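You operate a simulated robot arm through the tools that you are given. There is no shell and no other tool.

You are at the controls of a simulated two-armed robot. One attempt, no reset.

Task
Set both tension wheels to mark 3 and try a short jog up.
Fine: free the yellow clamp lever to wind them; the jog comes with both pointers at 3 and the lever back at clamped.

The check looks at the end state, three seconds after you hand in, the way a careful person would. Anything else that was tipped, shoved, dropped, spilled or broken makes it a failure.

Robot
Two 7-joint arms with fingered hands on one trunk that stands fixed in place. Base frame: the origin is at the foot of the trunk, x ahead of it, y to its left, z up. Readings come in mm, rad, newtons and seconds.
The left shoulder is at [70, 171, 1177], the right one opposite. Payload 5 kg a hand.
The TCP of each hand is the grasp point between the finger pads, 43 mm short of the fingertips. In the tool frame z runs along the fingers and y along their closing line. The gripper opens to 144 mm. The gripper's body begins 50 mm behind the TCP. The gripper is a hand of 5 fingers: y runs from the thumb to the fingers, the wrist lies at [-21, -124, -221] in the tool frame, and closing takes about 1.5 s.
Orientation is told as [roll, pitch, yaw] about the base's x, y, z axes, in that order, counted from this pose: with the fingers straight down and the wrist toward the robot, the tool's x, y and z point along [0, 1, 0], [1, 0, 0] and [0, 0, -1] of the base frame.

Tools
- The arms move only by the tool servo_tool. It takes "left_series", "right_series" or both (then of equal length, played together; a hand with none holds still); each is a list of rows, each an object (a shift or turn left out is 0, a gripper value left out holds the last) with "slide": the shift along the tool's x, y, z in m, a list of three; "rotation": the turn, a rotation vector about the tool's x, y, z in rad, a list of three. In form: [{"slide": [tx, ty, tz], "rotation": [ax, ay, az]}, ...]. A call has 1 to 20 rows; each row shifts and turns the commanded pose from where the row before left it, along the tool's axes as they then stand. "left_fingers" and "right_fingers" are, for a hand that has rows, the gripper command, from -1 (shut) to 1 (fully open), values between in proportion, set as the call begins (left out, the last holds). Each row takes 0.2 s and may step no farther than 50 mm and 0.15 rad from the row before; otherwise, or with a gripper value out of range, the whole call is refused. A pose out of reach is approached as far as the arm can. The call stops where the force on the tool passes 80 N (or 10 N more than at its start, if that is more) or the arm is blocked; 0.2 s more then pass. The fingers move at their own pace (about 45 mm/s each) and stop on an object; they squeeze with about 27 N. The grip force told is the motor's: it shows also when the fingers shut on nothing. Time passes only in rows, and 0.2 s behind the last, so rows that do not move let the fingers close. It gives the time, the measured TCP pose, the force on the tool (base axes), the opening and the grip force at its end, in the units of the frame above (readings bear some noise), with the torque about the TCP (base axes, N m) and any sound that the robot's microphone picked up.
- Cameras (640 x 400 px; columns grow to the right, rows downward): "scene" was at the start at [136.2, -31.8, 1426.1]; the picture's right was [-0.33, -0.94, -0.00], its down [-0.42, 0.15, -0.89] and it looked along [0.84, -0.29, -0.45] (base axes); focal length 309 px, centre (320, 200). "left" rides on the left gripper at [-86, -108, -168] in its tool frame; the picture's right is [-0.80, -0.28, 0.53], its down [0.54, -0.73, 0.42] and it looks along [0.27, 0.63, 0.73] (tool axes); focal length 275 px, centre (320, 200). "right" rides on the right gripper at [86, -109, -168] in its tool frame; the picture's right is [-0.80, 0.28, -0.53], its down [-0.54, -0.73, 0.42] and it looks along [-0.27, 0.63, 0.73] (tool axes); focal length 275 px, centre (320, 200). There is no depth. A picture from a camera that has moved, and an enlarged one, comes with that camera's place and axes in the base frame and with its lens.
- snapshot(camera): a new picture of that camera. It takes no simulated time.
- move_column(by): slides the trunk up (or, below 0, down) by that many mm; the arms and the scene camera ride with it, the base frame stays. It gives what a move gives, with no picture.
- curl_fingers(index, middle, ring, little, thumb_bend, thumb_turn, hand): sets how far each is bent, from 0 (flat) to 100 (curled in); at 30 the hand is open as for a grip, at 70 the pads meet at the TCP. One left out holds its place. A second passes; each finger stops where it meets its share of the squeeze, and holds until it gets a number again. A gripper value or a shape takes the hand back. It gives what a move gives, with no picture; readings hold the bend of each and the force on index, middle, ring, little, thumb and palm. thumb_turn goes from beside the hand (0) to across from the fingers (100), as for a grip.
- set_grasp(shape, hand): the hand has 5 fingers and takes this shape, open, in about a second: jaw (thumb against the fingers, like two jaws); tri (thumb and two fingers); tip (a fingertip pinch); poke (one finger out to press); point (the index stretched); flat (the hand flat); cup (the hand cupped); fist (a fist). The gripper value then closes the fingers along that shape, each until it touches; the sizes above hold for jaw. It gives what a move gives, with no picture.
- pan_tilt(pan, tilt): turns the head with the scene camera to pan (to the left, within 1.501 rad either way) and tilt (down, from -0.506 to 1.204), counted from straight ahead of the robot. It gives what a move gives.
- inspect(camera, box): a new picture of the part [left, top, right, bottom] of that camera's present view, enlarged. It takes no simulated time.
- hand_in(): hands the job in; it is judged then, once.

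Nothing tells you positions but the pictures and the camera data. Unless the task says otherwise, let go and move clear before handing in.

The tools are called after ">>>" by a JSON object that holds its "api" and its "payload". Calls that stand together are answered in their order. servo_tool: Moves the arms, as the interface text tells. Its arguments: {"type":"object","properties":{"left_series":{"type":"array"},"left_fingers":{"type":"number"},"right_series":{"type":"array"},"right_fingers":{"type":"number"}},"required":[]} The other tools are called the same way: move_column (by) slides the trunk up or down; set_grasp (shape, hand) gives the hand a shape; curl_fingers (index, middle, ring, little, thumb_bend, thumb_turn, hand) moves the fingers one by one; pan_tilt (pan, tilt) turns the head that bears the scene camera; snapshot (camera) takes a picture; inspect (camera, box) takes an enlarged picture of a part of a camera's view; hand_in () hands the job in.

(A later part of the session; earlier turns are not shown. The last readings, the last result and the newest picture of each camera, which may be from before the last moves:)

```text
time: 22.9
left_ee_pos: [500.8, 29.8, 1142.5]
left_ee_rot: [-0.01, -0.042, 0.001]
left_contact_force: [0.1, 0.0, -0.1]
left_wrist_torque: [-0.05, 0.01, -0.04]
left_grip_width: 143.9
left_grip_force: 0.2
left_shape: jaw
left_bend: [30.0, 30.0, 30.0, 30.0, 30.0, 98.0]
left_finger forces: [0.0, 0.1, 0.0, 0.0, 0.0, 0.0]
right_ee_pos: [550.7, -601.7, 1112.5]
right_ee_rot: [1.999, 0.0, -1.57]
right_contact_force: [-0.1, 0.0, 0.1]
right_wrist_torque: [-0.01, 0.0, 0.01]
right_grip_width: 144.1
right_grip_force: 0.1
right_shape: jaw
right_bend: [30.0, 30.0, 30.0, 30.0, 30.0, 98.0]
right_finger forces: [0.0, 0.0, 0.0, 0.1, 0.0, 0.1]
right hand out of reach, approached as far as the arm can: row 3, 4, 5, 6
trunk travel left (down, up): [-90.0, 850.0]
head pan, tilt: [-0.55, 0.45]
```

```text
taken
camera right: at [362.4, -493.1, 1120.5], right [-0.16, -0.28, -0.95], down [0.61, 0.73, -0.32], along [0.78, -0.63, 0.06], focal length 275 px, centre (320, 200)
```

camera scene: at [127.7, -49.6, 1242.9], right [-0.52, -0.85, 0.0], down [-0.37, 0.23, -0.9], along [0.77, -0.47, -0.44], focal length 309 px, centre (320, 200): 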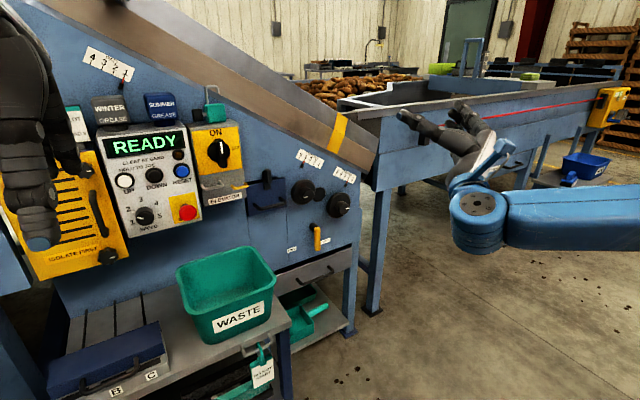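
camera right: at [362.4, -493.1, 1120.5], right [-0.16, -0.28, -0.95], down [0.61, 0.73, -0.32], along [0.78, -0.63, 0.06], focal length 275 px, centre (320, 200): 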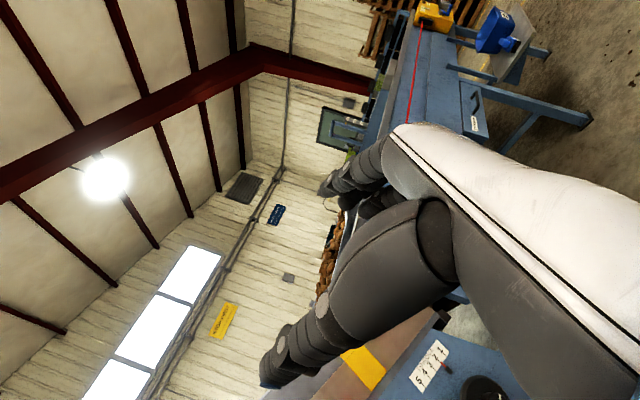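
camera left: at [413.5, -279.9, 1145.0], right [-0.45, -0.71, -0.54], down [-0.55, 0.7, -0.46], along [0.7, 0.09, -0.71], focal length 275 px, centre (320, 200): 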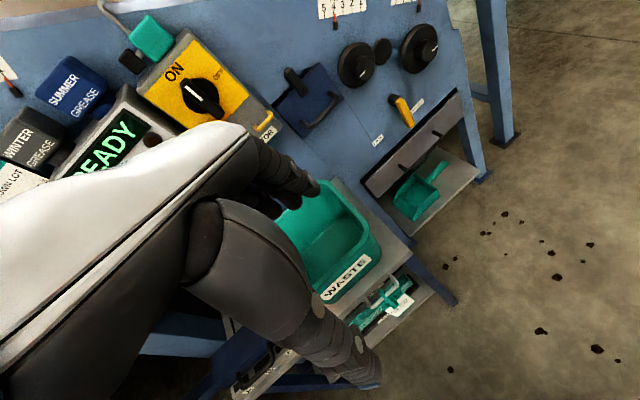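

Levelling is limited here by the wrist. I'll move nearer to the working area, lower and forward, and try again there.

>>> {"api": "servo_tool", "payload": {"right_series": [{"slide": [-0.042, 0, 0.008]}, {"slide": [-0.042, 0, 0.008]}, {"slide": [-0.042, 0, 0.008]}, {"slide": [-0.042, 0, 0.008]}, {"slide": [-0.042, 0, 0.008]}, {"slide": [-0.042, 0, 0.008]}, {"rotation": [0, -0.1, 0]}, {"rotation": [0, -0.1, 0]}, {"rotation": [0, -0.1, 0]}, {"rotation": [0, -0.1, 0]}]}}

>>> {"api": "snapshot", "payload": {"camera": "scene"}}

>>> {"api": "snapshot", "payload": {"camera": "right"}}

```text
time: 25.1
left_ee_pos: [499.9, 30.3, 1142.9]
left_ee_rot: [-0.009, -0.039, 0.0]
left_contact_force: [0.0, -0.4, 0.3]
left_wrist_torque: [0.02, -0.02, -0.01]
left_grip_width: 143.9
left_grip_force: 0.1
left_shape: jaw
left_bend: [30.0, 30.0, 30.0, 30.0, 30.0, 98.0]
left_finger forces: [0.0, 0.1, 0.0, 0.1, 0.0, 0.0]
right_ee_pos: [698.5, -603.1, 901.6]
right_ee_rot: [1.596, 0.0, -1.57]
right_contact_force: [0.4, -0.2, 1.0]
right_wrist_torque: [0.0, 0.04, 0.03]
right_grip_width: 143.9
right_grip_force: 0.1
right_shape: jaw
right_bend: [30.0, 30.0, 30.0, 30.0, 30.0, 98.0]
right_finger forces: [0.0, 0.0, 0.0, 0.0, 0.1, 0.1]
trunk travel left (down, up): [-90.0, 850.0]
head pan, tilt: [-0.55, 0.45]
```

```text
taken
camera scene: at [127.9, -49.9, 1242.8], right [-0.52, -0.85, 0.0], down [-0.37, 0.23, -0.9], along [0.77, -0.47, -0.44], focal length 309 px, centre (320, 200)
```

scene: 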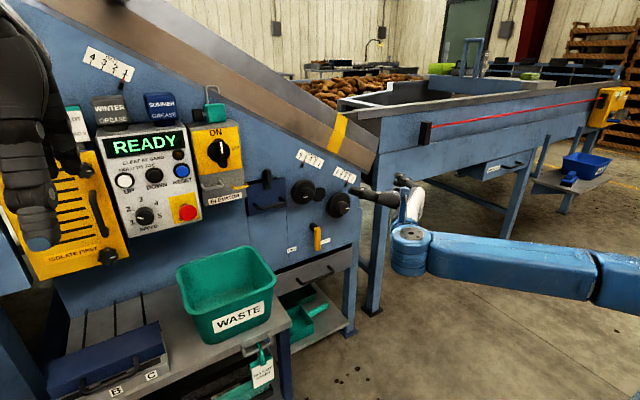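

```text
taken
camera right: at [529.0, -493.0, 983.2], right [-0.51, -0.28, -0.81], down [0.44, 0.73, -0.53], along [0.74, -0.63, -0.25], focal length 275 px, centre (320, 200)
```

right: 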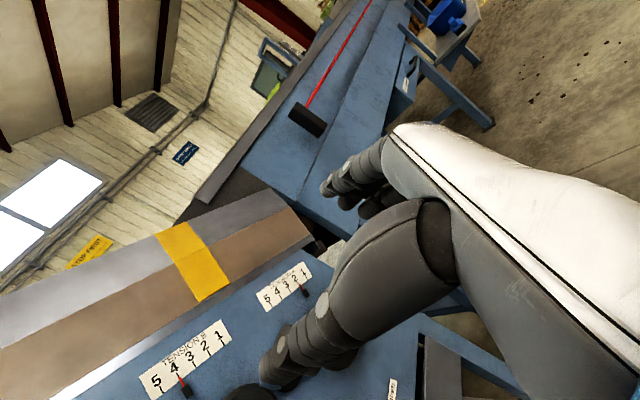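

The hand is level now at [698, -603, 902]. I'll bring it down to lever height, still standing off from the panel.

>>> {"api": "servo_tool", "payload": {"right_series": [{"slide": [-0.044, -0.012, 0.008], "rotation": [0, -0.025, 0]}, {"slide": [-0.044, -0.012, 0.008]}, {"slide": [-0.044, -0.012, 0.008]}, {"slide": [-0.044, -0.013, 0.008]}, {"slide": [-0.044, -0.013, 0.008]}, {"slide": [-0.042, -0.013, 0.008]}]}}

>>> {"api": "snapshot", "payload": {"camera": "right"}}

>>> {"api": "snapshot", "payload": {"camera": "scene"}}

```text
time: 26.5
left_ee_pos: [501.3, 29.9, 1143.0]
left_ee_rot: [-0.008, -0.04, 0.001]
left_contact_force: [0.5, 0.1, 0.6]
left_wrist_torque: [0.0, 0.01, 0.0]
left_grip_width: 143.9
left_grip_force: 0.1
left_shape: jaw
left_bend: [30.0, 30.0, 30.0, 30.0, 30.0, 98.0]
left_finger forces: [0.0, 0.0, 0.0, 0.1, 0.1, 0.0]
right_ee_pos: [749.4, -527.9, 641.9]
right_ee_rot: [1.574, 0.0, -1.572]
right_contact_force: [0.8, 0.7, -0.6]
right_wrist_torque: [-0.01, 0.06, 0.08]
right_grip_width: 144.1
right_grip_force: 0.1
right_shape: jaw
right_bend: [30.0, 30.0, 30.0, 30.0, 30.0, 98.0]
right_finger forces: [0.1, 0.0, 0.1, 0.0, 0.0, 0.1]
trunk travel left (down, up): [-90.0, 850.0]
head pan, tilt: [-0.55, 0.45]
```

```text
taken
camera right: at [581.1, -419.3, 726.2], right [-0.53, -0.28, -0.8], down [0.43, 0.72, -0.54], along [0.73, -0.63, -0.26], focal length 275 px, centre (320, 200)
```

right: 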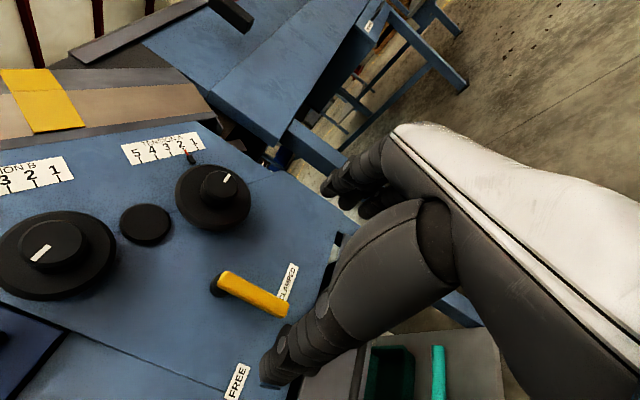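

```text
taken
camera scene: at [128.4, -49.7, 1242.9], right [-0.52, -0.85, 0.0], down [-0.37, 0.23, -0.9], along [0.77, -0.47, -0.44], focal length 309 px, centre (320, 200)
```

scene: 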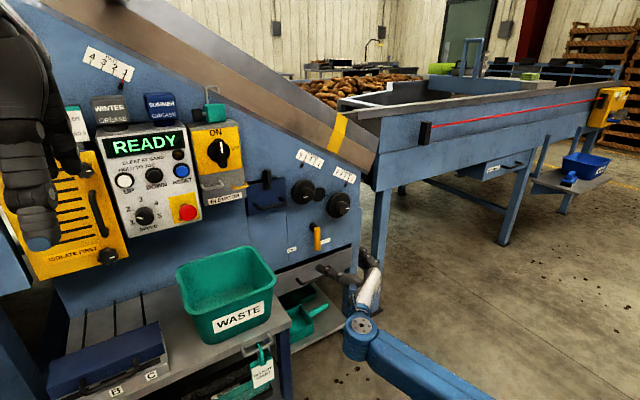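

The hand camera now has a very good view of the lever, labels and scales. I'll enlarge it to measure them.

>>> {"api": "inspect", "payload": {"camera": "right", "box": [190, 240, 340, 400]}}

>>> {"api": "inspect", "payload": {"camera": "right", "box": [0, 110, 260, 280]}}

```text
2.50 times, centred on (265, 320) of right
camera zoom: at [581.1, -419.3, 726.2], right [-0.53, -0.28, -0.8], down [0.43, 0.72, -0.54], along [0.73, -0.63, -0.26], focal length 688 px, centre (458, -100)
```

zoom: 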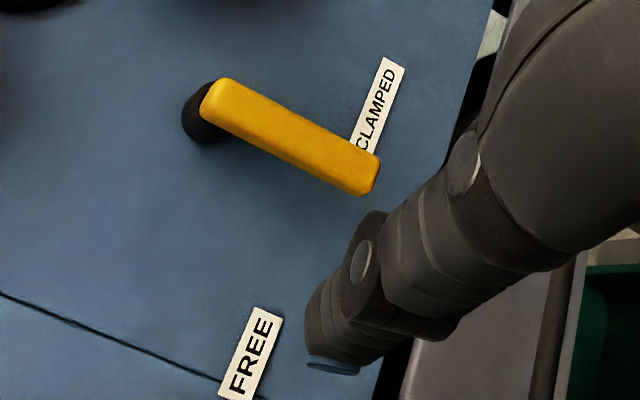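

```text
2.35 times, centred on (130, 195) of right
camera zoom: at [581.1, -419.3, 726.2], right [-0.53, -0.28, -0.8], down [0.43, 0.72, -0.54], along [0.73, -0.63, -0.26], focal length 648 px, centre (767, 212)
```

zoom: 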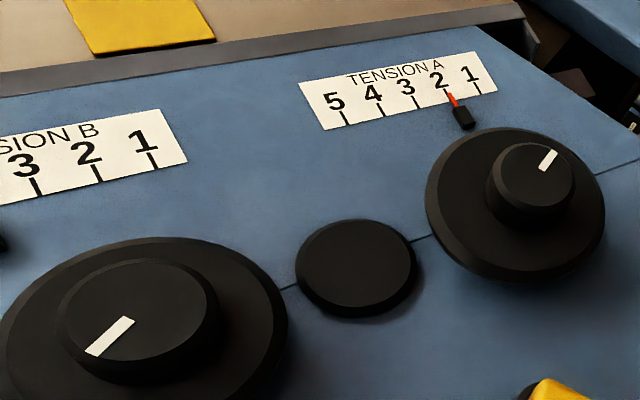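

The lever hangs straight down at about y=-523 with its pivot near z=685, right beside CLAMPED; FREE is about 45° to the left. I'll bring the open hand straight in around the lever.

>>> {"api": "servo_tool", "payload": {"right_series": [{"slide": [-0.004, -0.002, 0.03]}, {"slide": [-0.004, -0.002, 0.03]}, {"slide": [-0.002, -0.001, 0.03]}]}}

>>> {"api": "snapshot", "payload": {"camera": "right"}}

```text
time: 27.3
left_ee_pos: [501.4, 29.7, 1142.5]
left_ee_rot: [-0.009, -0.039, -0.001]
left_contact_force: [0.2, 0.4, -0.8]
left_wrist_torque: [-0.03, 0.06, -0.01]
left_grip_width: 144.1
left_grip_force: 0.0
left_shape: jaw
left_bend: [30.0, 30.0, 30.0, 30.0, 30.0, 98.0]
left_finger forces: [0.0, 0.0, 0.0, 0.0, 0.1, 0.0]
right_ee_pos: [837.8, -522.5, 630.1]
right_ee_rot: [1.573, 0.0, -1.572]
right_contact_force: [0.8, 0.0, 0.3]
right_wrist_torque: [-0.01, -0.02, -0.03]
right_grip_width: 144.0
right_grip_force: 0.0
right_shape: jaw
right_bend: [30.0, 30.0, 30.0, 30.0, 30.0, 98.0]
right_finger forces: [0.0, 0.0, 0.0, 0.0, 0.0, 0.0]
trunk travel left (down, up): [-90.0, 850.0]
head pan, tilt: [-0.55, 0.45]
```

```text
taken
camera right: at [671.4, -413.9, 715.7], right [-0.53, -0.28, -0.8], down [0.42, 0.72, -0.54], along [0.73, -0.63, -0.27], focal length 275 px, centre (320, 200)
```

right: 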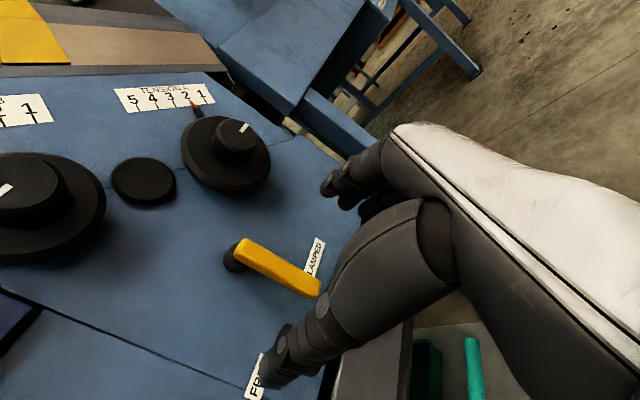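

The lever sits between thumb and fingers, its front face at about x=922, y=-527. I'll go in the last 60 mm and close gently.

>>> {"api": "servo_tool", "payload": {"right_series": [{"slide": [0.0, 0.002, 0.03]}, {"slide": [0.0, 0.002, 0.028]}]}}

>>> {"api": "snapshot", "payload": {"camera": "right"}}

>>> {"api": "inspect", "payload": {"camera": "scene", "box": [260, 170, 400, 330]}}

```text
time: 27.9
left_ee_pos: [500.6, 28.8, 1143.4]
left_ee_rot: [-0.009, -0.041, 0.001]
left_contact_force: [0.6, 0.1, 0.5]
left_wrist_torque: [0.0, 0.01, -0.02]
left_grip_width: 143.9
left_grip_force: 0.0
left_shape: jaw
left_bend: [30.0, 30.0, 30.0, 30.0, 30.0, 98.0]
left_finger forces: [0.1, 0.1, 0.0, 0.0, 0.0, 0.1]
right_ee_pos: [896.1, -527.2, 632.0]
right_ee_rot: [1.574, -0.001, -1.568]
right_contact_force: [-1.2, 0.5, -0.8]
right_wrist_torque: [0.02, -0.06, 0.04]
right_grip_width: 144.0
right_grip_force: 0.1
right_shape: jaw
right_bend: [30.0, 30.0, 30.0, 30.0, 30.0, 98.0]
right_finger forces: [0.0, 0.0, 0.0, 0.0, 0.0, 0.0]
trunk travel left (down, up): [-90.0, 850.0]
head pan, tilt: [-0.55, 0.45]
```

```text
taken
camera right: at [728.7, -417.7, 716.3], right [-0.53, -0.28, -0.8], down [0.43, 0.73, -0.54], along [0.73, -0.63, -0.27], focal length 275 px, centre (320, 200)
```

right: 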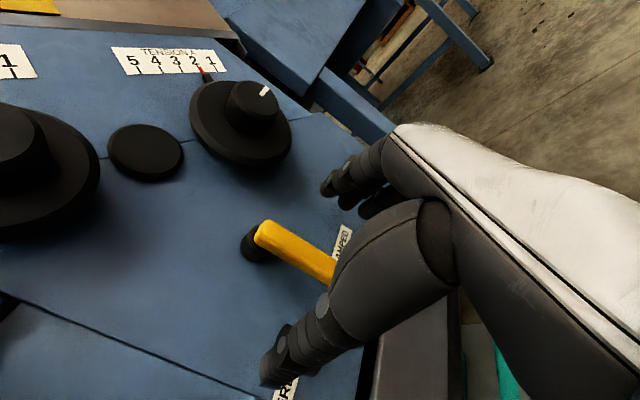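

```text
2.50 times, centred on (330, 250) of scene
camera zoom: at [128.1, -49.6, 1242.8], right [-0.52, -0.85, 0.0], down [-0.37, 0.23, -0.9], along [0.77, -0.47, -0.44], focal length 773 px, centre (295, 75)
```

zoom: 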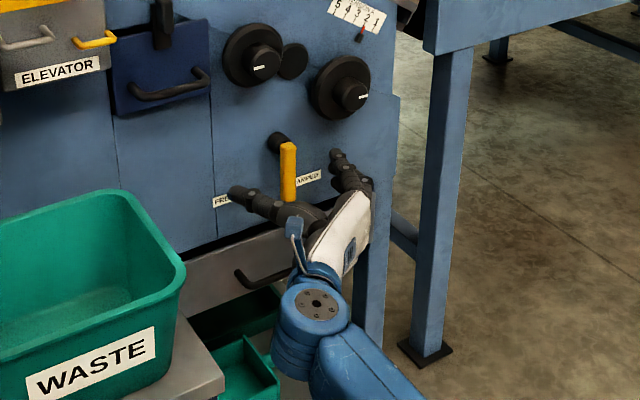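

The lever lies between thumb and fingers at the grasp point. I'll close on it.

>>> {"api": "servo_tool", "payload": {"right_series": [{}, {}, {}, {}, {}, {}, {}, {}, {}], "right_fingers": -1}}

>>> {"api": "snapshot", "payload": {"camera": "right"}}

>>> {"api": "inspect", "payload": {"camera": "scene", "box": [260, 170, 400, 330]}}

```text
time: 29.9
left_ee_pos: [500.5, 29.1, 1143.3]
left_ee_rot: [-0.009, -0.041, -0.001]
left_contact_force: [-0.5, 0.3, -0.2]
left_wrist_torque: [-0.01, -0.03, 0.03]
left_grip_width: 144.0
left_grip_force: 0.2
left_shape: jaw
left_bend: [30.0, 30.0, 30.0, 30.0, 30.0, 98.0]
left_finger forces: [0.0, 0.0, 0.0, 0.0, 0.1, 0.0]
right_ee_pos: [896.6, -525.1, 631.2]
right_ee_rot: [1.575, 0.001, -1.57]
right_contact_force: [0.4, 2.4, -0.2]
right_wrist_torque: [-0.09, 0.0, 0.01]
right_grip_width: 15.0
right_grip_force: 27.1
right_shape: jaw
right_bend: [72.0, 65.0, 64.0, 69.0, 74.0, 100.0]
right_finger forces: [12.6, 6.6, 2.9, 0.1, 24.0, 0.0]
trunk travel left (down, up): [-90.0, 850.0]
head pan, tilt: [-0.55, 0.45]
```

```text
taken
camera right: at [728.7, -416.8, 716.3], right [-0.53, -0.28, -0.8], down [0.42, 0.73, -0.54], along [0.73, -0.63, -0.27], focal length 275 px, centre (320, 200)
```

right: 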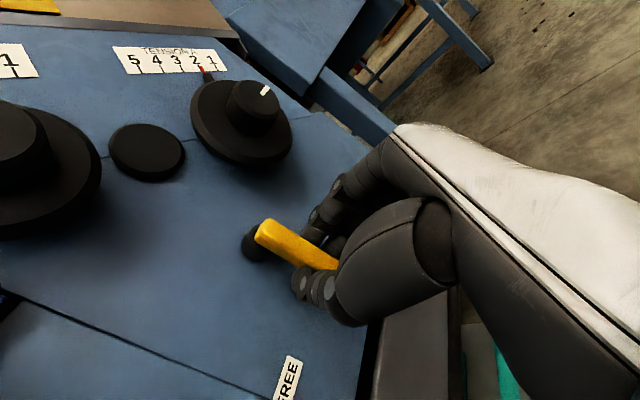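

```text
2.50 times, centred on (330, 250) of scene
camera zoom: at [128.1, -49.5, 1242.8], right [-0.52, -0.85, 0.0], down [-0.37, 0.23, -0.9], along [0.77, -0.47, -0.44], focal length 773 px, centre (295, 75)
```

zoom: 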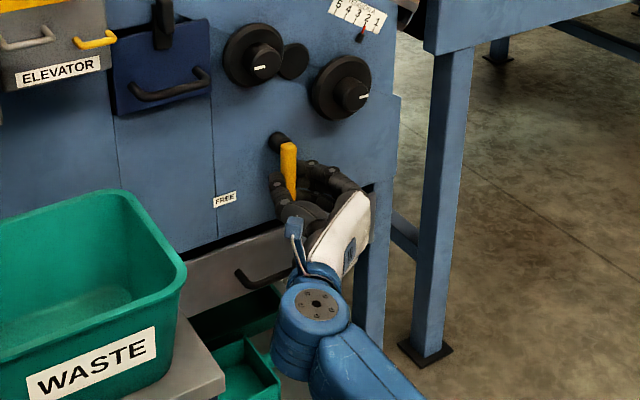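

The lever is gripped firmly between thumb and index. I'll swing it toward FREE in small arcs about its pivot.

>>> {"api": "servo_tool", "payload": {"right_series": [{"slide": [0.0003, -0.0052, 0], "rotation": [0, 0, 0.1]}, {"slide": [0.0003, -0.0052, 0], "rotation": [0, 0, 0.1]}, {"slide": [0.0003, -0.0052, 0], "rotation": [0, 0, 0.1]}]}}

>>> {"api": "snapshot", "payload": {"camera": "right"}}

>>> {"api": "inspect", "payload": {"camera": "scene", "box": [80, 100, 400, 300]}}

```text
time: 30.7
left_ee_pos: [501.1, 29.8, 1142.2]
left_ee_rot: [-0.009, -0.04, 0.001]
left_contact_force: [-0.2, -0.1, 0.8]
left_wrist_torque: [0.05, 0.0, 0.01]
left_grip_width: 143.8
left_grip_force: 0.0
left_shape: jaw
left_bend: [30.0, 30.0, 30.0, 30.0, 30.0, 98.0]
left_finger forces: [0.1, 0.1, 0.0, 0.0, 0.1, 0.1]
right_ee_pos: [897.4, -510.3, 633.3]
right_ee_rot: [1.573, 0.301, -1.571]
right_contact_force: [2.1, -0.9, -1.9]
right_wrist_torque: [-0.02, 0.04, -0.12]
right_grip_width: 14.7
right_grip_force: 26.8
right_shape: jaw
right_bend: [72.0, 65.0, 65.0, 69.0, 74.0, 100.0]
right_finger forces: [15.7, 6.9, 2.7, 0.0, 23.4, 0.0]
trunk travel left (down, up): [-90.0, 850.0]
head pan, tilt: [-0.55, 0.45]
```

```text
taken
camera right: at [728.8, -432.6, 747.0], right [-0.53, -0.03, -0.85], down [0.42, 0.85, -0.3], along [0.73, -0.52, -0.44], focal length 275 px, centre (320, 200)
```

right: 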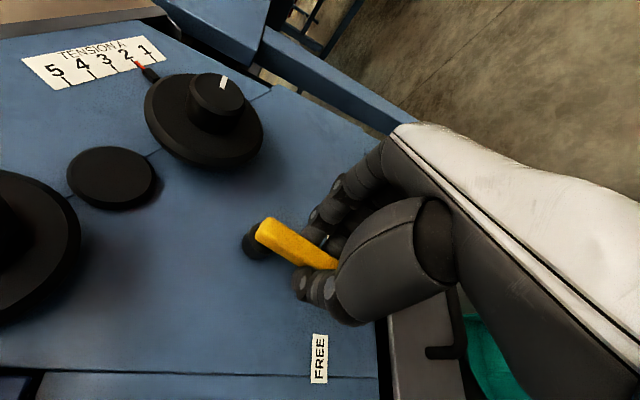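

```text
2.00 times, centred on (240, 200) of scene
camera zoom: at [128.5, -49.7, 1242.7], right [-0.52, -0.85, 0.0], down [-0.37, 0.23, -0.9], along [0.77, -0.47, -0.44], focal length 618 px, centre (480, 200)
```

zoom: 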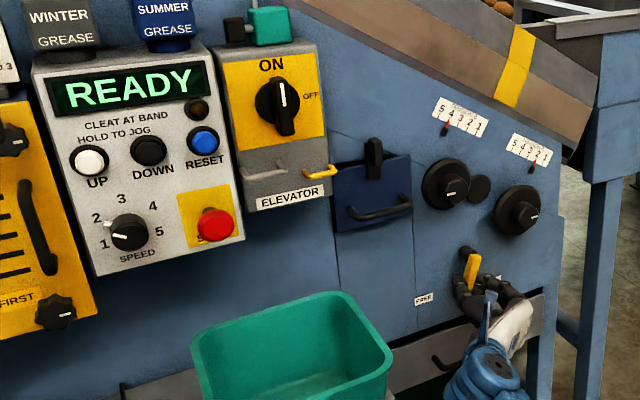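

The lever moves freely with the hand and is about 17° over. I'll carry on toward FREE.

>>> {"api": "servo_tool", "payload": {"right_series": [{"slide": [0.0003, -0.0052, 0], "rotation": [0, 0, 0.1]}, {"slide": [0.0003, -0.0052, 0], "rotation": [0, 0, 0.1]}, {"slide": [0.0003, -0.0052, 0], "rotation": [0, 0, 0.1]}, {"slide": [0.0003, -0.0052, 0], "rotation": [0, 0, 0.1]}]}}

>>> {"api": "snapshot", "payload": {"camera": "right"}}

```text
time: 31.7
left_ee_pos: [499.8, 30.6, 1143.0]
left_ee_rot: [-0.008, -0.041, -0.001]
left_contact_force: [0.1, 0.2, 0.5]
left_wrist_torque: [0.04, -0.01, 0.04]
left_grip_width: 143.8
left_grip_force: 0.1
left_shape: jaw
left_bend: [30.0, 30.0, 30.0, 30.0, 30.0, 98.0]
left_finger forces: [0.0, 0.0, 0.1, 0.1, 0.1, 0.1]
right_ee_pos: [897.0, -491.8, 644.1]
right_ee_rot: [1.576, 0.701, -1.566]
right_contact_force: [-0.4, -0.3, -0.2]
right_wrist_torque: [0.07, 0.01, -0.11]
right_grip_width: 14.9
right_grip_force: 27.2
right_shape: jaw
right_bend: [72.0, 65.0, 68.0, 69.0, 74.0, 100.0]
right_finger forces: [17.3, 5.0, 2.3, 0.0, 24.6, 0.0]
trunk travel left (down, up): [-90.0, 850.0]
head pan, tilt: [-0.55, 0.45]
```

```text
taken
camera right: at [728.5, -464.4, 779.3], right [-0.53, 0.3, -0.79], down [0.42, 0.9, 0.06], along [0.73, -0.31, -0.61], focal length 275 px, centre (320, 200)
```

right: 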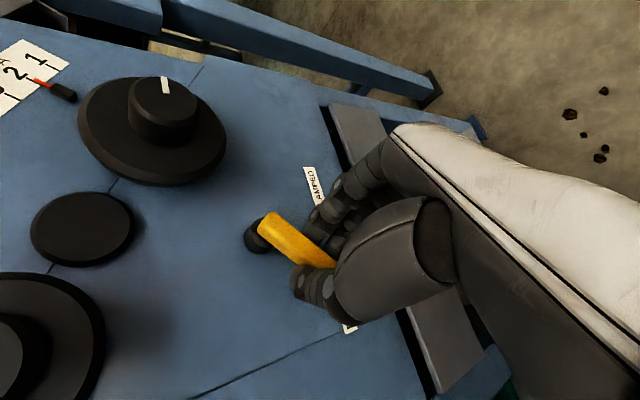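

Now at 0.7 rad with no resistance, with the lever over the FREE label. I'll continue carefully to find its end stop.

>>> {"api": "servo_tool", "payload": {"right_series": [{"slide": [0.0003, -0.0052, 0], "rotation": [0, 0, 0.1]}, {"slide": [0.0002, -0.0026, 0], "rotation": [0, 0, 0.05]}]}}

>>> {"api": "snapshot", "payload": {"camera": "right"}}

>>> {"api": "inspect", "payload": {"camera": "scene", "box": [260, 170, 400, 330]}}

```text
time: 32.3
left_ee_pos: [502.3, 30.6, 1143.7]
left_ee_rot: [-0.01, -0.041, 0.0]
left_contact_force: [0.3, 0.8, 0.4]
left_wrist_torque: [-0.06, 0.01, -0.02]
left_grip_width: 144.0
left_grip_force: 0.1
left_shape: jaw
left_bend: [30.0, 30.0, 30.0, 30.0, 30.0, 98.0]
left_finger forces: [0.0, 0.0, 0.0, 0.1, 0.0, 0.1]
right_ee_pos: [897.3, -486.3, 650.2]
right_ee_rot: [1.579, 0.849, -1.565]
right_contact_force: [-4.3, 0.8, 1.1]
right_wrist_torque: [0.03, -0.02, -0.03]
right_grip_width: 15.7
right_grip_force: 26.9
right_shape: jaw
right_bend: [72.0, 65.0, 70.0, 69.0, 74.0, 100.0]
right_finger forces: [16.8, 4.7, 2.4, 0.0, 26.3, 0.0]
trunk travel left (down, up): [-90.0, 850.0]
head pan, tilt: [-0.55, 0.45]
```

```text
taken
camera right: at [728.6, -479.2, 787.9], right [-0.53, 0.41, -0.74], down [0.42, 0.89, 0.19], along [0.73, -0.21, -0.64], focal length 275 px, centre (320, 200)
```

right: 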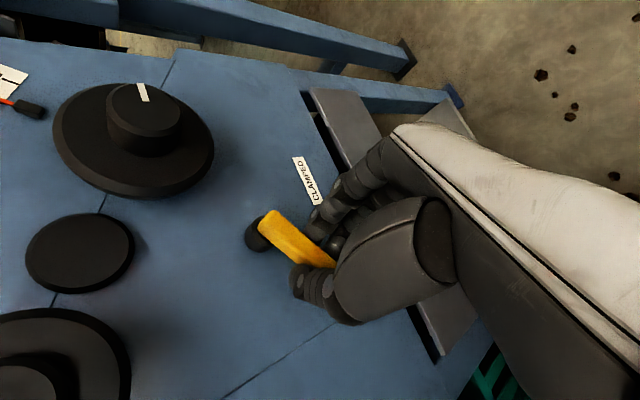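

```text
2.50 times, centred on (330, 250) of scene
camera zoom: at [128.2, -48.5, 1242.9], right [-0.52, -0.85, 0.0], down [-0.37, 0.23, -0.9], along [0.77, -0.47, -0.44], focal length 773 px, centre (295, 75)
```

zoom: 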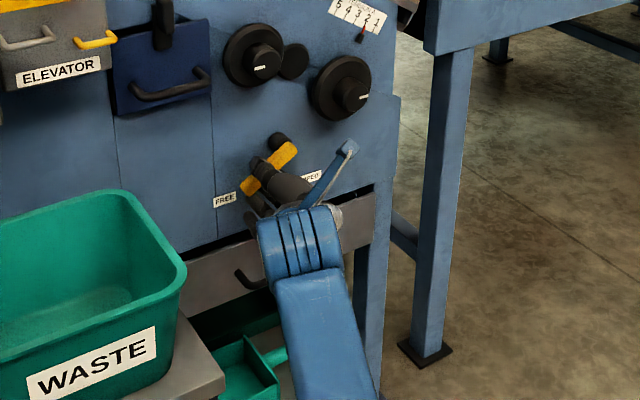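

The lever now points just at FREE. I'll go a little further to feel for a stop.

>>> {"api": "servo_tool", "payload": {"right_series": [{"slide": [0.0001, -0.0026, 0], "rotation": [0, 0, 0.05]}, {"slide": [0.0001, -0.0026, 0], "rotation": [0, 0, 0.05]}, {"slide": [0.0001, -0.0026, 0], "rotation": [0, 0, 0.05]}]}}

>>> {"api": "inspect", "payload": {"camera": "scene", "box": [260, 170, 400, 330]}}

```text
time: 33.3
left_ee_pos: [499.2, 34.1, 1144.3]
left_ee_rot: [-0.009, -0.041, 0.006]
left_contact_force: [-0.4, 0.7, 0.4]
left_wrist_torque: [-0.04, -0.04, 0.01]
left_grip_width: 143.8
left_grip_force: 0.1
left_shape: jaw
left_bend: [30.0, 30.0, 30.0, 30.0, 30.0, 98.0]
left_finger forces: [0.0, 0.1, 0.0, 0.0, 0.0, 0.0]
right_ee_pos: [888.7, -559.0, 697.1]
right_ee_rot: [1.626, 0.883, -1.599]
right_contact_force: [0.4, -1.5, -1.2]
right_wrist_torque: [-0.07, 0.1, -0.11]
right_grip_width: 12.7
right_grip_force: 27.1
right_shape: jaw
right_bend: [73.0, 72.0, 68.0, 69.0, 77.0, 100.0]
right_finger forces: [0.1, 0.1, 2.7, 0.0, 0.1, 0.1]
right hand out of reach, approached as far as the arm can: row 3
trunk travel left (down, up): [-90.0, 850.0]
head pan, tilt: [-0.55, 0.45]
stopped in row 3 (right hand): the arm was blocked; the commanded pose is now the measured one
```

```text
2.50 times, centred on (330, 250) of scene
camera zoom: at [127.9, -48.9, 1242.8], right [-0.52, -0.85, 0.0], down [-0.37, 0.23, -0.9], along [0.77, -0.47, -0.44], focal length 773 px, centre (295, 75)
```

zoom: 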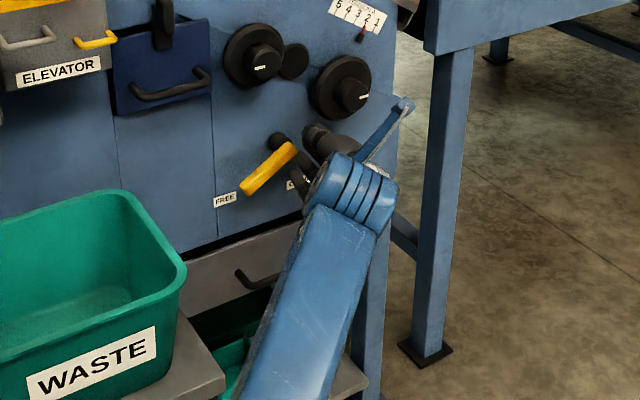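

The arm reached a limit and slipped off the lever, but the lever stayed at FREE. I'll check where the hand is before backing away.

>>> {"api": "snapshot", "payload": {"camera": "right"}}

>>> {"api": "snapshot", "payload": {"camera": "scene"}}

```text
taken
camera right: at [716.8, -544.2, 828.3], right [-0.48, 0.47, -0.74], down [0.48, 0.85, 0.23], along [0.74, -0.24, -0.63], focal length 275 px, centre (320, 200)
```

right: 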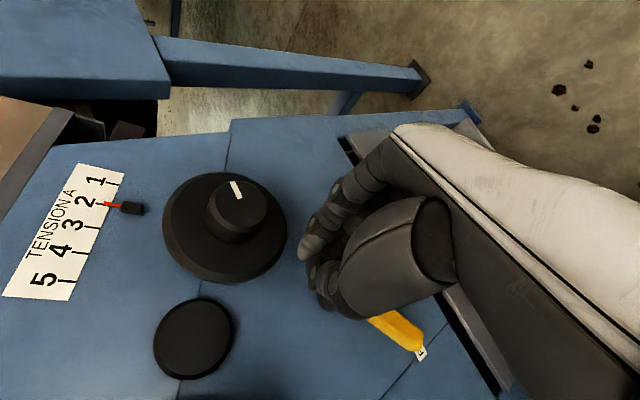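

```text
taken
camera scene: at [127.9, -48.9, 1242.8], right [-0.52, -0.85, 0.0], down [-0.37, 0.23, -0.9], along [0.77, -0.47, -0.44], focal length 309 px, centre (320, 200)
```

scene: 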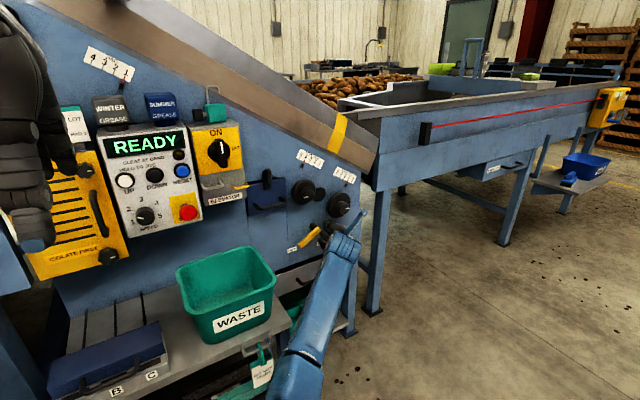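

The hand is clear of the wheel and beside the lever, which is at FREE. I'll back straight out.

>>> {"api": "servo_tool", "payload": {"right_series": [{"slide": [0, 0, -0.02]}, {"slide": [0, 0, -0.03]}, {"slide": [0, 0, -0.04]}, {"slide": [0, 0, -0.04]}]}}

>>> {"api": "snapshot", "payload": {"camera": "right"}}

>>> {"api": "snapshot", "payload": {"camera": "scene"}}

```text
time: 34.5
left_ee_pos: [500.4, 30.0, 1143.4]
left_ee_rot: [-0.007, -0.04, 0.001]
left_contact_force: [0.1, 0.5, 1.2]
left_wrist_torque: [-0.03, -0.02, 0.0]
left_grip_width: 144.0
left_grip_force: 0.0
left_shape: jaw
left_bend: [30.0, 30.0, 30.0, 30.0, 30.0, 97.0]
left_finger forces: [0.0, 0.0, 0.1, 0.1, 0.0, 0.1]
right_ee_pos: [791.6, -529.5, 701.2]
right_ee_rot: [1.701, 0.871, -1.592]
right_contact_force: [0.0, 0.2, -0.8]
right_wrist_torque: [-0.02, -0.02, 0.03]
right_grip_width: 12.5
right_grip_force: 27.0
right_shape: jaw
right_bend: [73.0, 72.0, 71.0, 69.0, 77.0, 100.0]
right_finger forces: [0.0, 0.0, 0.0, 0.1, 0.0, 0.1]
right hand out of reach, approached as far as the arm can: row 1, 2, 3, 4
trunk travel left (down, up): [-90.0, 850.0]
head pan, tilt: [-0.55, 0.45]
stopped in row 4 (right hand): the arm was blocked; the commanded pose is now the measured one
```

```text
taken
camera right: at [614.8, -505.1, 823.8], right [-0.42, 0.48, -0.77], down [0.51, 0.83, 0.24], along [0.75, -0.29, -0.59], focal length 275 px, centre (320, 200)
```

right: 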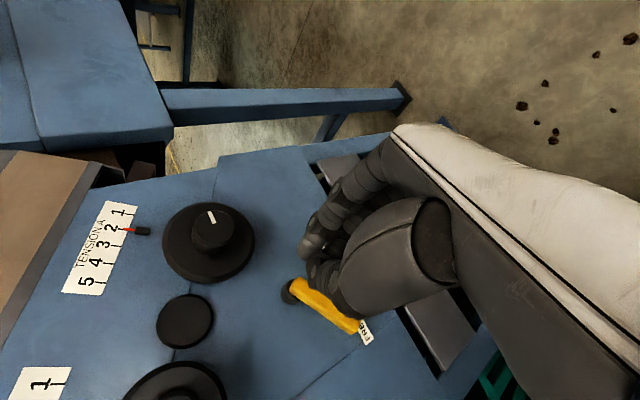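

```text
taken
camera scene: at [127.8, -51.4, 1243.0], right [-0.52, -0.85, 0.0], down [-0.37, 0.23, -0.9], along [0.77, -0.47, -0.44], focal length 309 px, centre (320, 200)
```

scene: 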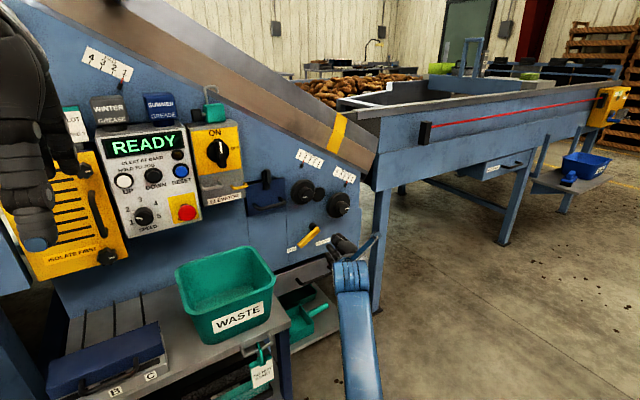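

The lever is at FREE and the hand is clear. I'll roll the hand back to its comfortable angle, open it, and then go up toward wheel A.

>>> {"api": "servo_tool", "payload": {"right_series": [{"rotation": [0, 0, -0.12]}, {"rotation": [0, 0, -0.12]}, {"rotation": [0, 0, -0.12]}, {"rotation": [0, 0, -0.12]}, {"rotation": [0, 0, -0.12]}, {"rotation": [0, 0, -0.12]}, {"rotation": [0, 0, -0.12]}], "right_fingers": 0.1}}

>>> {"api": "snapshot", "payload": {"camera": "right"}}

```text
time: 36.1
left_ee_pos: [500.2, 32.2, 1144.8]
left_ee_rot: [-0.009, -0.04, 0.004]
left_contact_force: [-0.3, 0.6, 0.3]
left_wrist_torque: [0.01, 0.02, -0.01]
left_grip_width: 144.0
left_grip_force: 0.1
left_shape: jaw
left_bend: [30.0, 30.0, 30.0, 30.0, 30.0, 97.0]
left_finger forces: [0.0, 0.1, 0.0, 0.0, 0.1, 0.0]
right_ee_pos: [792.4, -528.8, 697.9]
right_ee_rot: [1.65, 0.032, -1.686]
right_contact_force: [-0.5, -0.5, -0.4]
right_wrist_torque: [0.02, -0.03, -0.02]
right_grip_width: 78.5
right_grip_force: 0.0
right_shape: jaw
right_bend: [74.0, 43.0, 40.0, 40.0, 68.0, 100.0]
right_finger forces: [0.0, 0.0, 0.0, 0.0, 0.0, 0.1]
trunk travel left (down, up): [-90.0, 850.0]
head pan, tilt: [-0.55, 0.45]
```

```text
taken
camera right: at [630.7, -402.9, 773.0], right [-0.5, -0.2, -0.84], down [0.55, 0.68, -0.48], along [0.67, -0.7, -0.23], focal length 275 px, centre (320, 200)
```

right: 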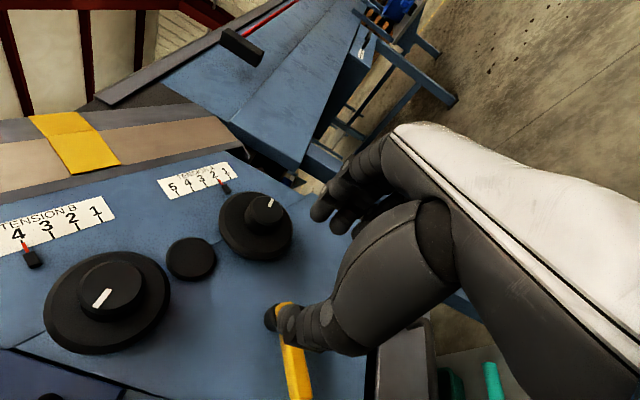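

The index and thumb are still opening. I'll open fully, straighten the hand, and shift in front of wheel A.

>>> {"api": "servo_tool", "payload": {"right_series": [{"rotation": [0.058, -0.04, -0.016]}, {"rotation": [0.058, -0.04, -0.016]}, {"slide": [0.012, 0.024, -0.01]}, {"slide": [0.012, 0.024, -0.01]}, {"slide": [0.013, 0.024, 0]}, {"slide": [0.013, 0.025, 0]}], "right_fingers": 1}}

>>> {"api": "snapshot", "payload": {"camera": "right"}}

>>> {"api": "snapshot", "payload": {"camera": "scene"}}

```text
time: 37.5
left_ee_pos: [501.0, 31.7, 1144.1]
left_ee_rot: [-0.009, -0.04, 0.002]
left_contact_force: [0.6, 0.4, 0.5]
left_wrist_torque: [0.02, -0.01, 0.0]
left_grip_width: 143.8
left_grip_force: 0.2
left_shape: jaw
left_bend: [30.0, 30.0, 30.0, 30.0, 30.0, 97.0]
left_finger forces: [0.0, 0.1, 0.1, 0.1, 0.0, 0.0]
right_ee_pos: [770.9, -625.5, 746.7]
right_ee_rot: [1.57, -0.001, -1.571]
right_contact_force: [-0.5, 0.4, -0.6]
right_wrist_torque: [0.02, -0.08, -0.03]
right_grip_width: 143.9
right_grip_force: 0.0
right_shape: jaw
right_bend: [30.0, 30.0, 30.0, 30.0, 30.0, 98.0]
right_finger forces: [0.0, 0.1, 0.0, 0.1, 0.0, 0.0]
trunk travel left (down, up): [-90.0, 850.0]
head pan, tilt: [-0.55, 0.45]
```

```text
taken
camera right: at [603.5, -516.3, 832.9], right [-0.53, -0.29, -0.8], down [0.42, 0.72, -0.54], along [0.73, -0.63, -0.27], focal length 275 px, centre (320, 200)
```

right: 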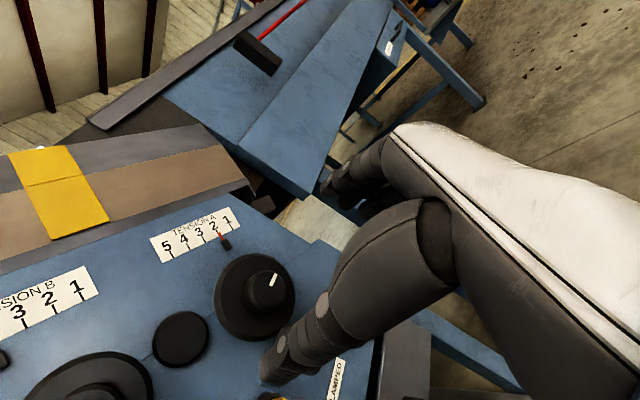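

```text
taken
camera scene: at [127.6, -49.9, 1242.8], right [-0.52, -0.85, 0.0], down [-0.37, 0.23, -0.9], along [0.77, -0.47, -0.44], focal length 309 px, centre (320, 200)
```

scene: 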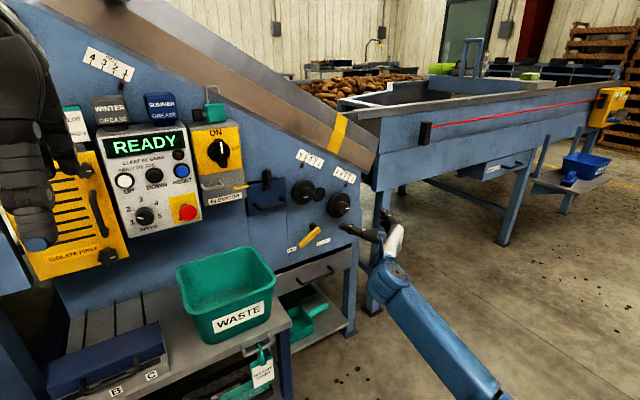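

I'm in front of wheel A. I'll zoom in to pin down the hub position and the pointer reading.

>>> {"api": "inspect", "payload": {"camera": "right", "box": [150, 200, 310, 360]}}

>>> {"api": "inspect", "payload": {"camera": "scene", "box": [280, 140, 370, 260]}}

```text
2.50 times, centred on (230, 280) of right
camera zoom: at [603.5, -516.3, 832.9], right [-0.53, -0.29, -0.8], down [0.42, 0.72, -0.54], along [0.73, -0.63, -0.27], focal length 688 px, centre (545, 0)
```

zoom: 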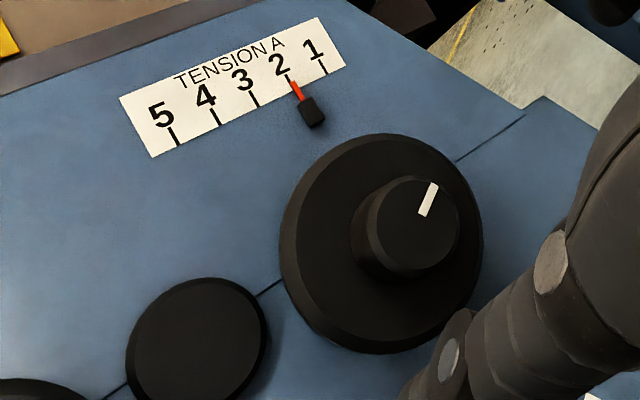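

```text
3.33 times, centred on (325, 200) of scene
camera zoom: at [127.6, -49.9, 1242.8], right [-0.52, -0.85, 0.0], down [-0.37, 0.23, -0.9], along [0.77, -0.47, -0.44], focal length 1030 px, centre (303, 200)
```

zoom: 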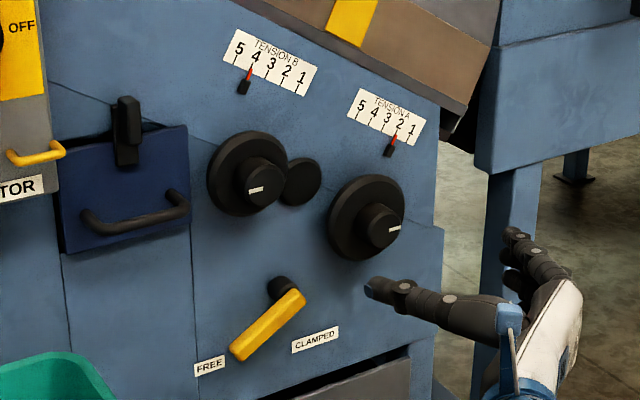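

The lever points at FREE; A reads 2 and B reads 4. Before touching the wheel I'll test in free air how far the hand can roll here.

>>> {"api": "servo_tool", "payload": {"right_series": [{"rotation": [0, 0, -0.15]}, {"rotation": [0, 0, -0.15]}, {"rotation": [0, 0, -0.15]}, {"rotation": [0, 0, -0.15]}, {"rotation": [0, 0, -0.15]}, {"rotation": [0, 0, -0.15]}]}}

>>> {"api": "servo_tool", "payload": {"right_series": [{"rotation": [0, 0, -0.15]}, {"rotation": [0, 0, -0.15]}, {"rotation": [0, 0, -0.15]}]}}

```text
time: 38.9
left_ee_pos: [500.3, 31.9, 1143.1]
left_ee_rot: [-0.008, -0.039, 0.004]
left_contact_force: [-0.6, 0.0, -0.8]
left_wrist_torque: [0.01, 0.02, -0.02]
left_grip_width: 143.9
left_grip_force: 0.1
left_shape: jaw
left_bend: [30.0, 30.0, 30.0, 30.0, 30.0, 97.0]
left_finger forces: [0.1, 0.1, 0.0, 0.0, 0.0, 0.0]
right_ee_pos: [772.3, -625.1, 746.9]
right_ee_rot: [1.571, -0.902, -1.57]
right_contact_force: [-0.1, 1.1, 0.3]
right_wrist_torque: [0.0, 0.02, -0.02]
right_grip_width: 143.7
right_grip_force: 0.0
right_shape: jaw
right_bend: [30.0, 30.0, 30.0, 30.0, 30.0, 98.0]
right_finger forces: [0.0, 0.1, 0.0, 0.0, 0.1, 0.2]
trunk travel left (down, up): [-90.0, 850.0]
head pan, tilt: [-0.55, 0.45]
```

```text
time: 39.7
left_ee_pos: [500.1, 32.5, 1143.4]
left_ee_rot: [-0.01, -0.04, 0.003]
left_contact_force: [1.0, 0.3, -0.4]
left_wrist_torque: [0.04, -0.04, 0.0]
left_grip_width: 143.7
left_grip_force: 0.1
left_shape: jaw
left_bend: [30.0, 30.0, 30.0, 30.0, 30.0, 97.0]
left_finger forces: [0.1, 0.0, 0.1, 0.0, 0.0, 0.0]
right_ee_pos: [771.3, -626.0, 747.8]
right_ee_rot: [1.573, -1.356, -1.573]
right_contact_force: [-0.3, 0.3, -1.1]
right_wrist_torque: [0.01, 0.03, -0.02]
right_grip_width: 143.5
right_grip_force: 0.1
right_shape: jaw
right_bend: [30.0, 30.0, 30.0, 30.0, 30.0, 98.0]
right_finger forces: [0.0, 0.1, 0.1, 0.0, 0.0, 0.0]
trunk travel left (down, up): [-90.0, 850.0]
head pan, tilt: [-0.55, 0.45]
```

Rolling one way is fine to about 12°. Now I'll test the other direction.

>>> {"api": "servo_tool", "payload": {"right_series": [{"rotation": [0, 0, 0.15]}, {"rotation": [0, 0, 0.15]}, {"rotation": [0, 0, 0.15]}, {"rotation": [0, 0, 0.15]}, {"rotation": [0, 0, 0.15]}, {"rotation": [0, 0, 0.15]}, {"rotation": [0, 0, 0.15]}, {"rotation": [0, 0, 0.15]}, {"rotation": [0, 0, 0.15]}, {"rotation": [0, 0, 0.15]}, {"rotation": [0, 0, 0.15]}, {"rotation": [0, 0, 0.15]}]}}

>>> {"api": "servo_tool", "payload": {"right_series": [{"rotation": [0, 0, 0.1]}, {"rotation": [0, 0, 0.1]}, {"rotation": [0, 0, 0.1]}]}}

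```text
time: 42.5
left_ee_pos: [501.1, 32.0, 1143.4]
left_ee_rot: [-0.008, -0.04, 0.004]
left_contact_force: [0.6, -0.1, 0.4]
left_wrist_torque: [0.02, 0.0, 0.02]
left_grip_width: 144.2
left_grip_force: 0.1
left_shape: jaw
left_bend: [30.0, 30.0, 30.0, 30.0, 30.0, 97.0]
left_finger forces: [0.0, 0.0, 0.1, 0.0, 0.0, 0.0]
right_ee_pos: [755.0, -663.7, 766.0]
right_ee_rot: [1.576, 0.403, -1.609]
right_contact_force: [0.5, -0.8, 0.0]
right_wrist_torque: [-0.03, -0.04, -0.01]
right_grip_width: 143.9
right_grip_force: 0.1
right_shape: jaw
right_bend: [30.0, 30.0, 30.0, 30.0, 30.0, 98.0]
right_finger forces: [0.0, 0.1, 0.0, 0.0, 0.0, 0.0]
trunk travel left (down, up): [-90.0, 850.0]
head pan, tilt: [-0.55, 0.45]
stopped in row 12 (right hand): the arm was blocked; the commanded pose is now the measured one
```

```text
time: 43.3
left_ee_pos: [500.1, 32.1, 1142.2]
left_ee_rot: [-0.009, -0.04, 0.003]
left_contact_force: [0.1, -0.4, 0.0]
left_wrist_torque: [0.03, 0.03, 0.02]
left_grip_width: 143.9
left_grip_force: 0.1
left_shape: jaw
left_bend: [30.0, 30.0, 30.0, 30.0, 30.0, 97.0]
left_finger forces: [0.0, 0.0, 0.0, 0.0, 0.0, 0.1]
right_ee_pos: [757.6, -660.7, 764.9]
right_ee_rot: [1.574, 0.71, -1.606]
right_contact_force: [-0.5, 0.7, 0.0]
right_wrist_torque: [-0.01, -0.04, 0.02]
right_grip_width: 144.0
right_grip_force: 0.1
right_shape: jaw
right_bend: [30.0, 30.0, 30.0, 30.0, 30.0, 98.0]
right_finger forces: [0.1, 0.1, 0.0, 0.0, 0.1, 0.1]
trunk travel left (down, up): [-90.0, 850.0]
head pan, tilt: [-0.55, 0.45]
```

The roll has a rough spot past about 110°, so I'll only use the range below it while gripping. I'll set the hand back on wheel A's axis at a moderate roll angle.

>>> {"api": "servo_tool", "payload": {"right_series": [{"rotation": [0, 0, -0.13]}, {"rotation": [0, 0, -0.13]}, {"rotation": [0, 0, -0.125]}, {"rotation": [0, 0, -0.125]}, {"slide": [-0.0128, -0.0153, 0.021], "rotation": [0.017, -0.003, 0]}, {"slide": [-0.0128, -0.0153, 0.021], "rotation": [0.017, -0.003, 0]}]}}

>>> {"api": "snapshot", "payload": {"camera": "right"}}

>>> {"api": "inspect", "payload": {"camera": "scene", "box": [280, 140, 400, 260]}}

```text
time: 44.7
left_ee_pos: [502.1, 32.1, 1144.1]
left_ee_rot: [-0.01, -0.039, 0.004]
left_contact_force: [-1.3, -0.1, -0.1]
left_wrist_torque: [0.05, 0.02, 0.0]
left_grip_width: 143.9
left_grip_force: 0.0
left_shape: jaw
left_bend: [30.0, 30.0, 30.0, 30.0, 30.0, 97.0]
left_finger forces: [0.1, 0.0, 0.1, 0.0, 0.1, 0.0]
right_ee_pos: [798.2, -639.9, 756.3]
right_ee_rot: [1.584, 0.187, -1.584]
right_contact_force: [-0.3, -0.3, -0.8]
right_wrist_torque: [0.01, -0.04, 0.02]
right_grip_width: 143.7
right_grip_force: 0.1
right_shape: jaw
right_bend: [30.0, 30.0, 30.0, 30.0, 30.0, 98.0]
right_finger forces: [0.1, 0.0, 0.0, 0.0, 0.0, 0.0]
trunk travel left (down, up): [-90.0, 850.0]
head pan, tilt: [-0.55, 0.45]
```

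```text
taken
camera right: at [630.9, -545.5, 858.8], right [-0.53, -0.12, -0.84], down [0.44, 0.81, -0.39], along [0.73, -0.58, -0.37], focal length 275 px, centre (320, 200)
```

right: 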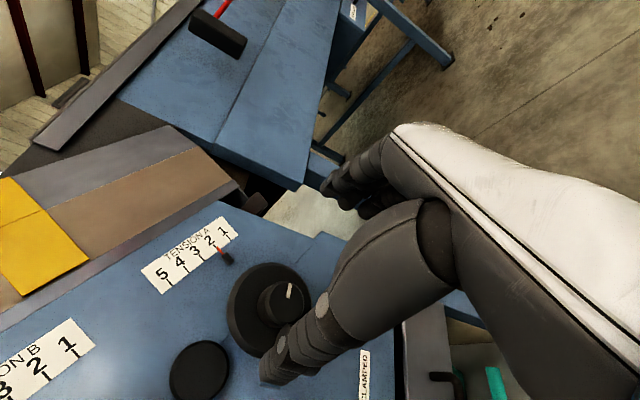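

```text
3.33 times, centred on (340, 200) of scene
camera zoom: at [128.2, -49.8, 1242.8], right [-0.52, -0.85, 0.0], down [-0.37, 0.23, -0.9], along [0.77, -0.47, -0.44], focal length 1030 px, centre (253, 200)
```

zoom: 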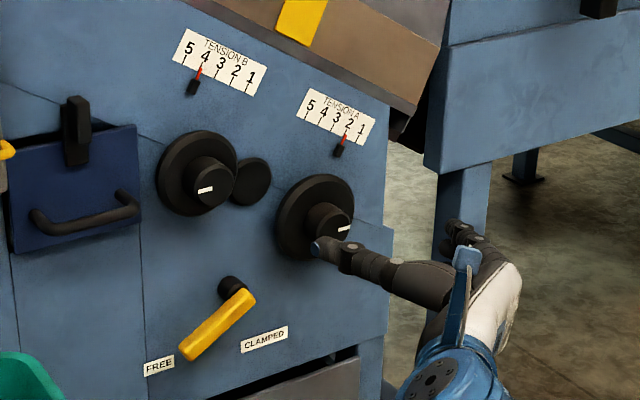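

Wheel A's hub front sits at about [904, -626, 748]. I'll correct the hand onto that axis and go in around the hub.

>>> {"api": "servo_tool", "payload": {"right_series": [{"slide": [-0.0062, -0.007, 0.01]}, {"slide": [-0.0062, -0.007, 0.01]}, {"slide": [0, 0, 0.02]}]}}

>>> {"api": "snapshot", "payload": {"camera": "right"}}

```text
time: 45.5
left_ee_pos: [501.1, 31.5, 1143.1]
left_ee_rot: [-0.008, -0.041, 0.004]
left_contact_force: [-0.4, 0.4, 0.6]
left_wrist_torque: [-0.01, 0.04, -0.03]
left_grip_width: 144.2
left_grip_force: 0.0
left_shape: jaw
left_bend: [30.0, 30.0, 30.0, 30.0, 30.0, 97.0]
left_finger forces: [0.0, 0.0, 0.0, 0.0, 0.0, 0.0]
right_ee_pos: [835.8, -622.7, 739.5]
right_ee_rot: [1.569, 0.178, -1.585]
right_contact_force: [0.0, 0.4, -0.1]
right_wrist_torque: [0.0, 0.0, -0.01]
right_grip_width: 143.6
right_grip_force: 0.1
right_shape: jaw
right_bend: [30.0, 30.0, 30.0, 30.0, 30.0, 98.0]
right_finger forces: [0.1, 0.0, 0.0, 0.1, 0.0, 0.1]
trunk travel left (down, up): [-90.0, 850.0]
head pan, tilt: [-0.55, 0.45]
```

```text
taken
camera right: at [670.0, -529.6, 843.2], right [-0.54, -0.13, -0.83], down [0.43, 0.8, -0.41], along [0.72, -0.58, -0.38], focal length 275 px, centre (320, 200)
```

right: 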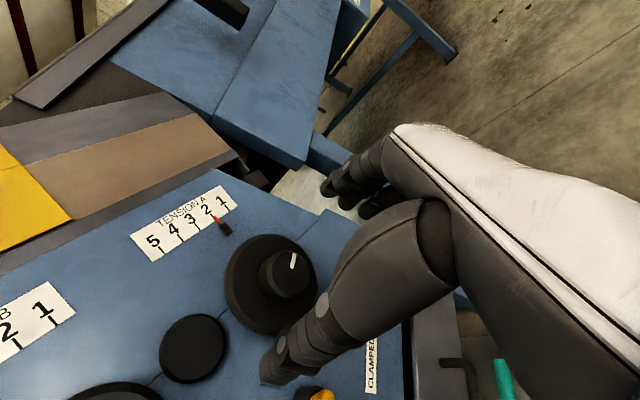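

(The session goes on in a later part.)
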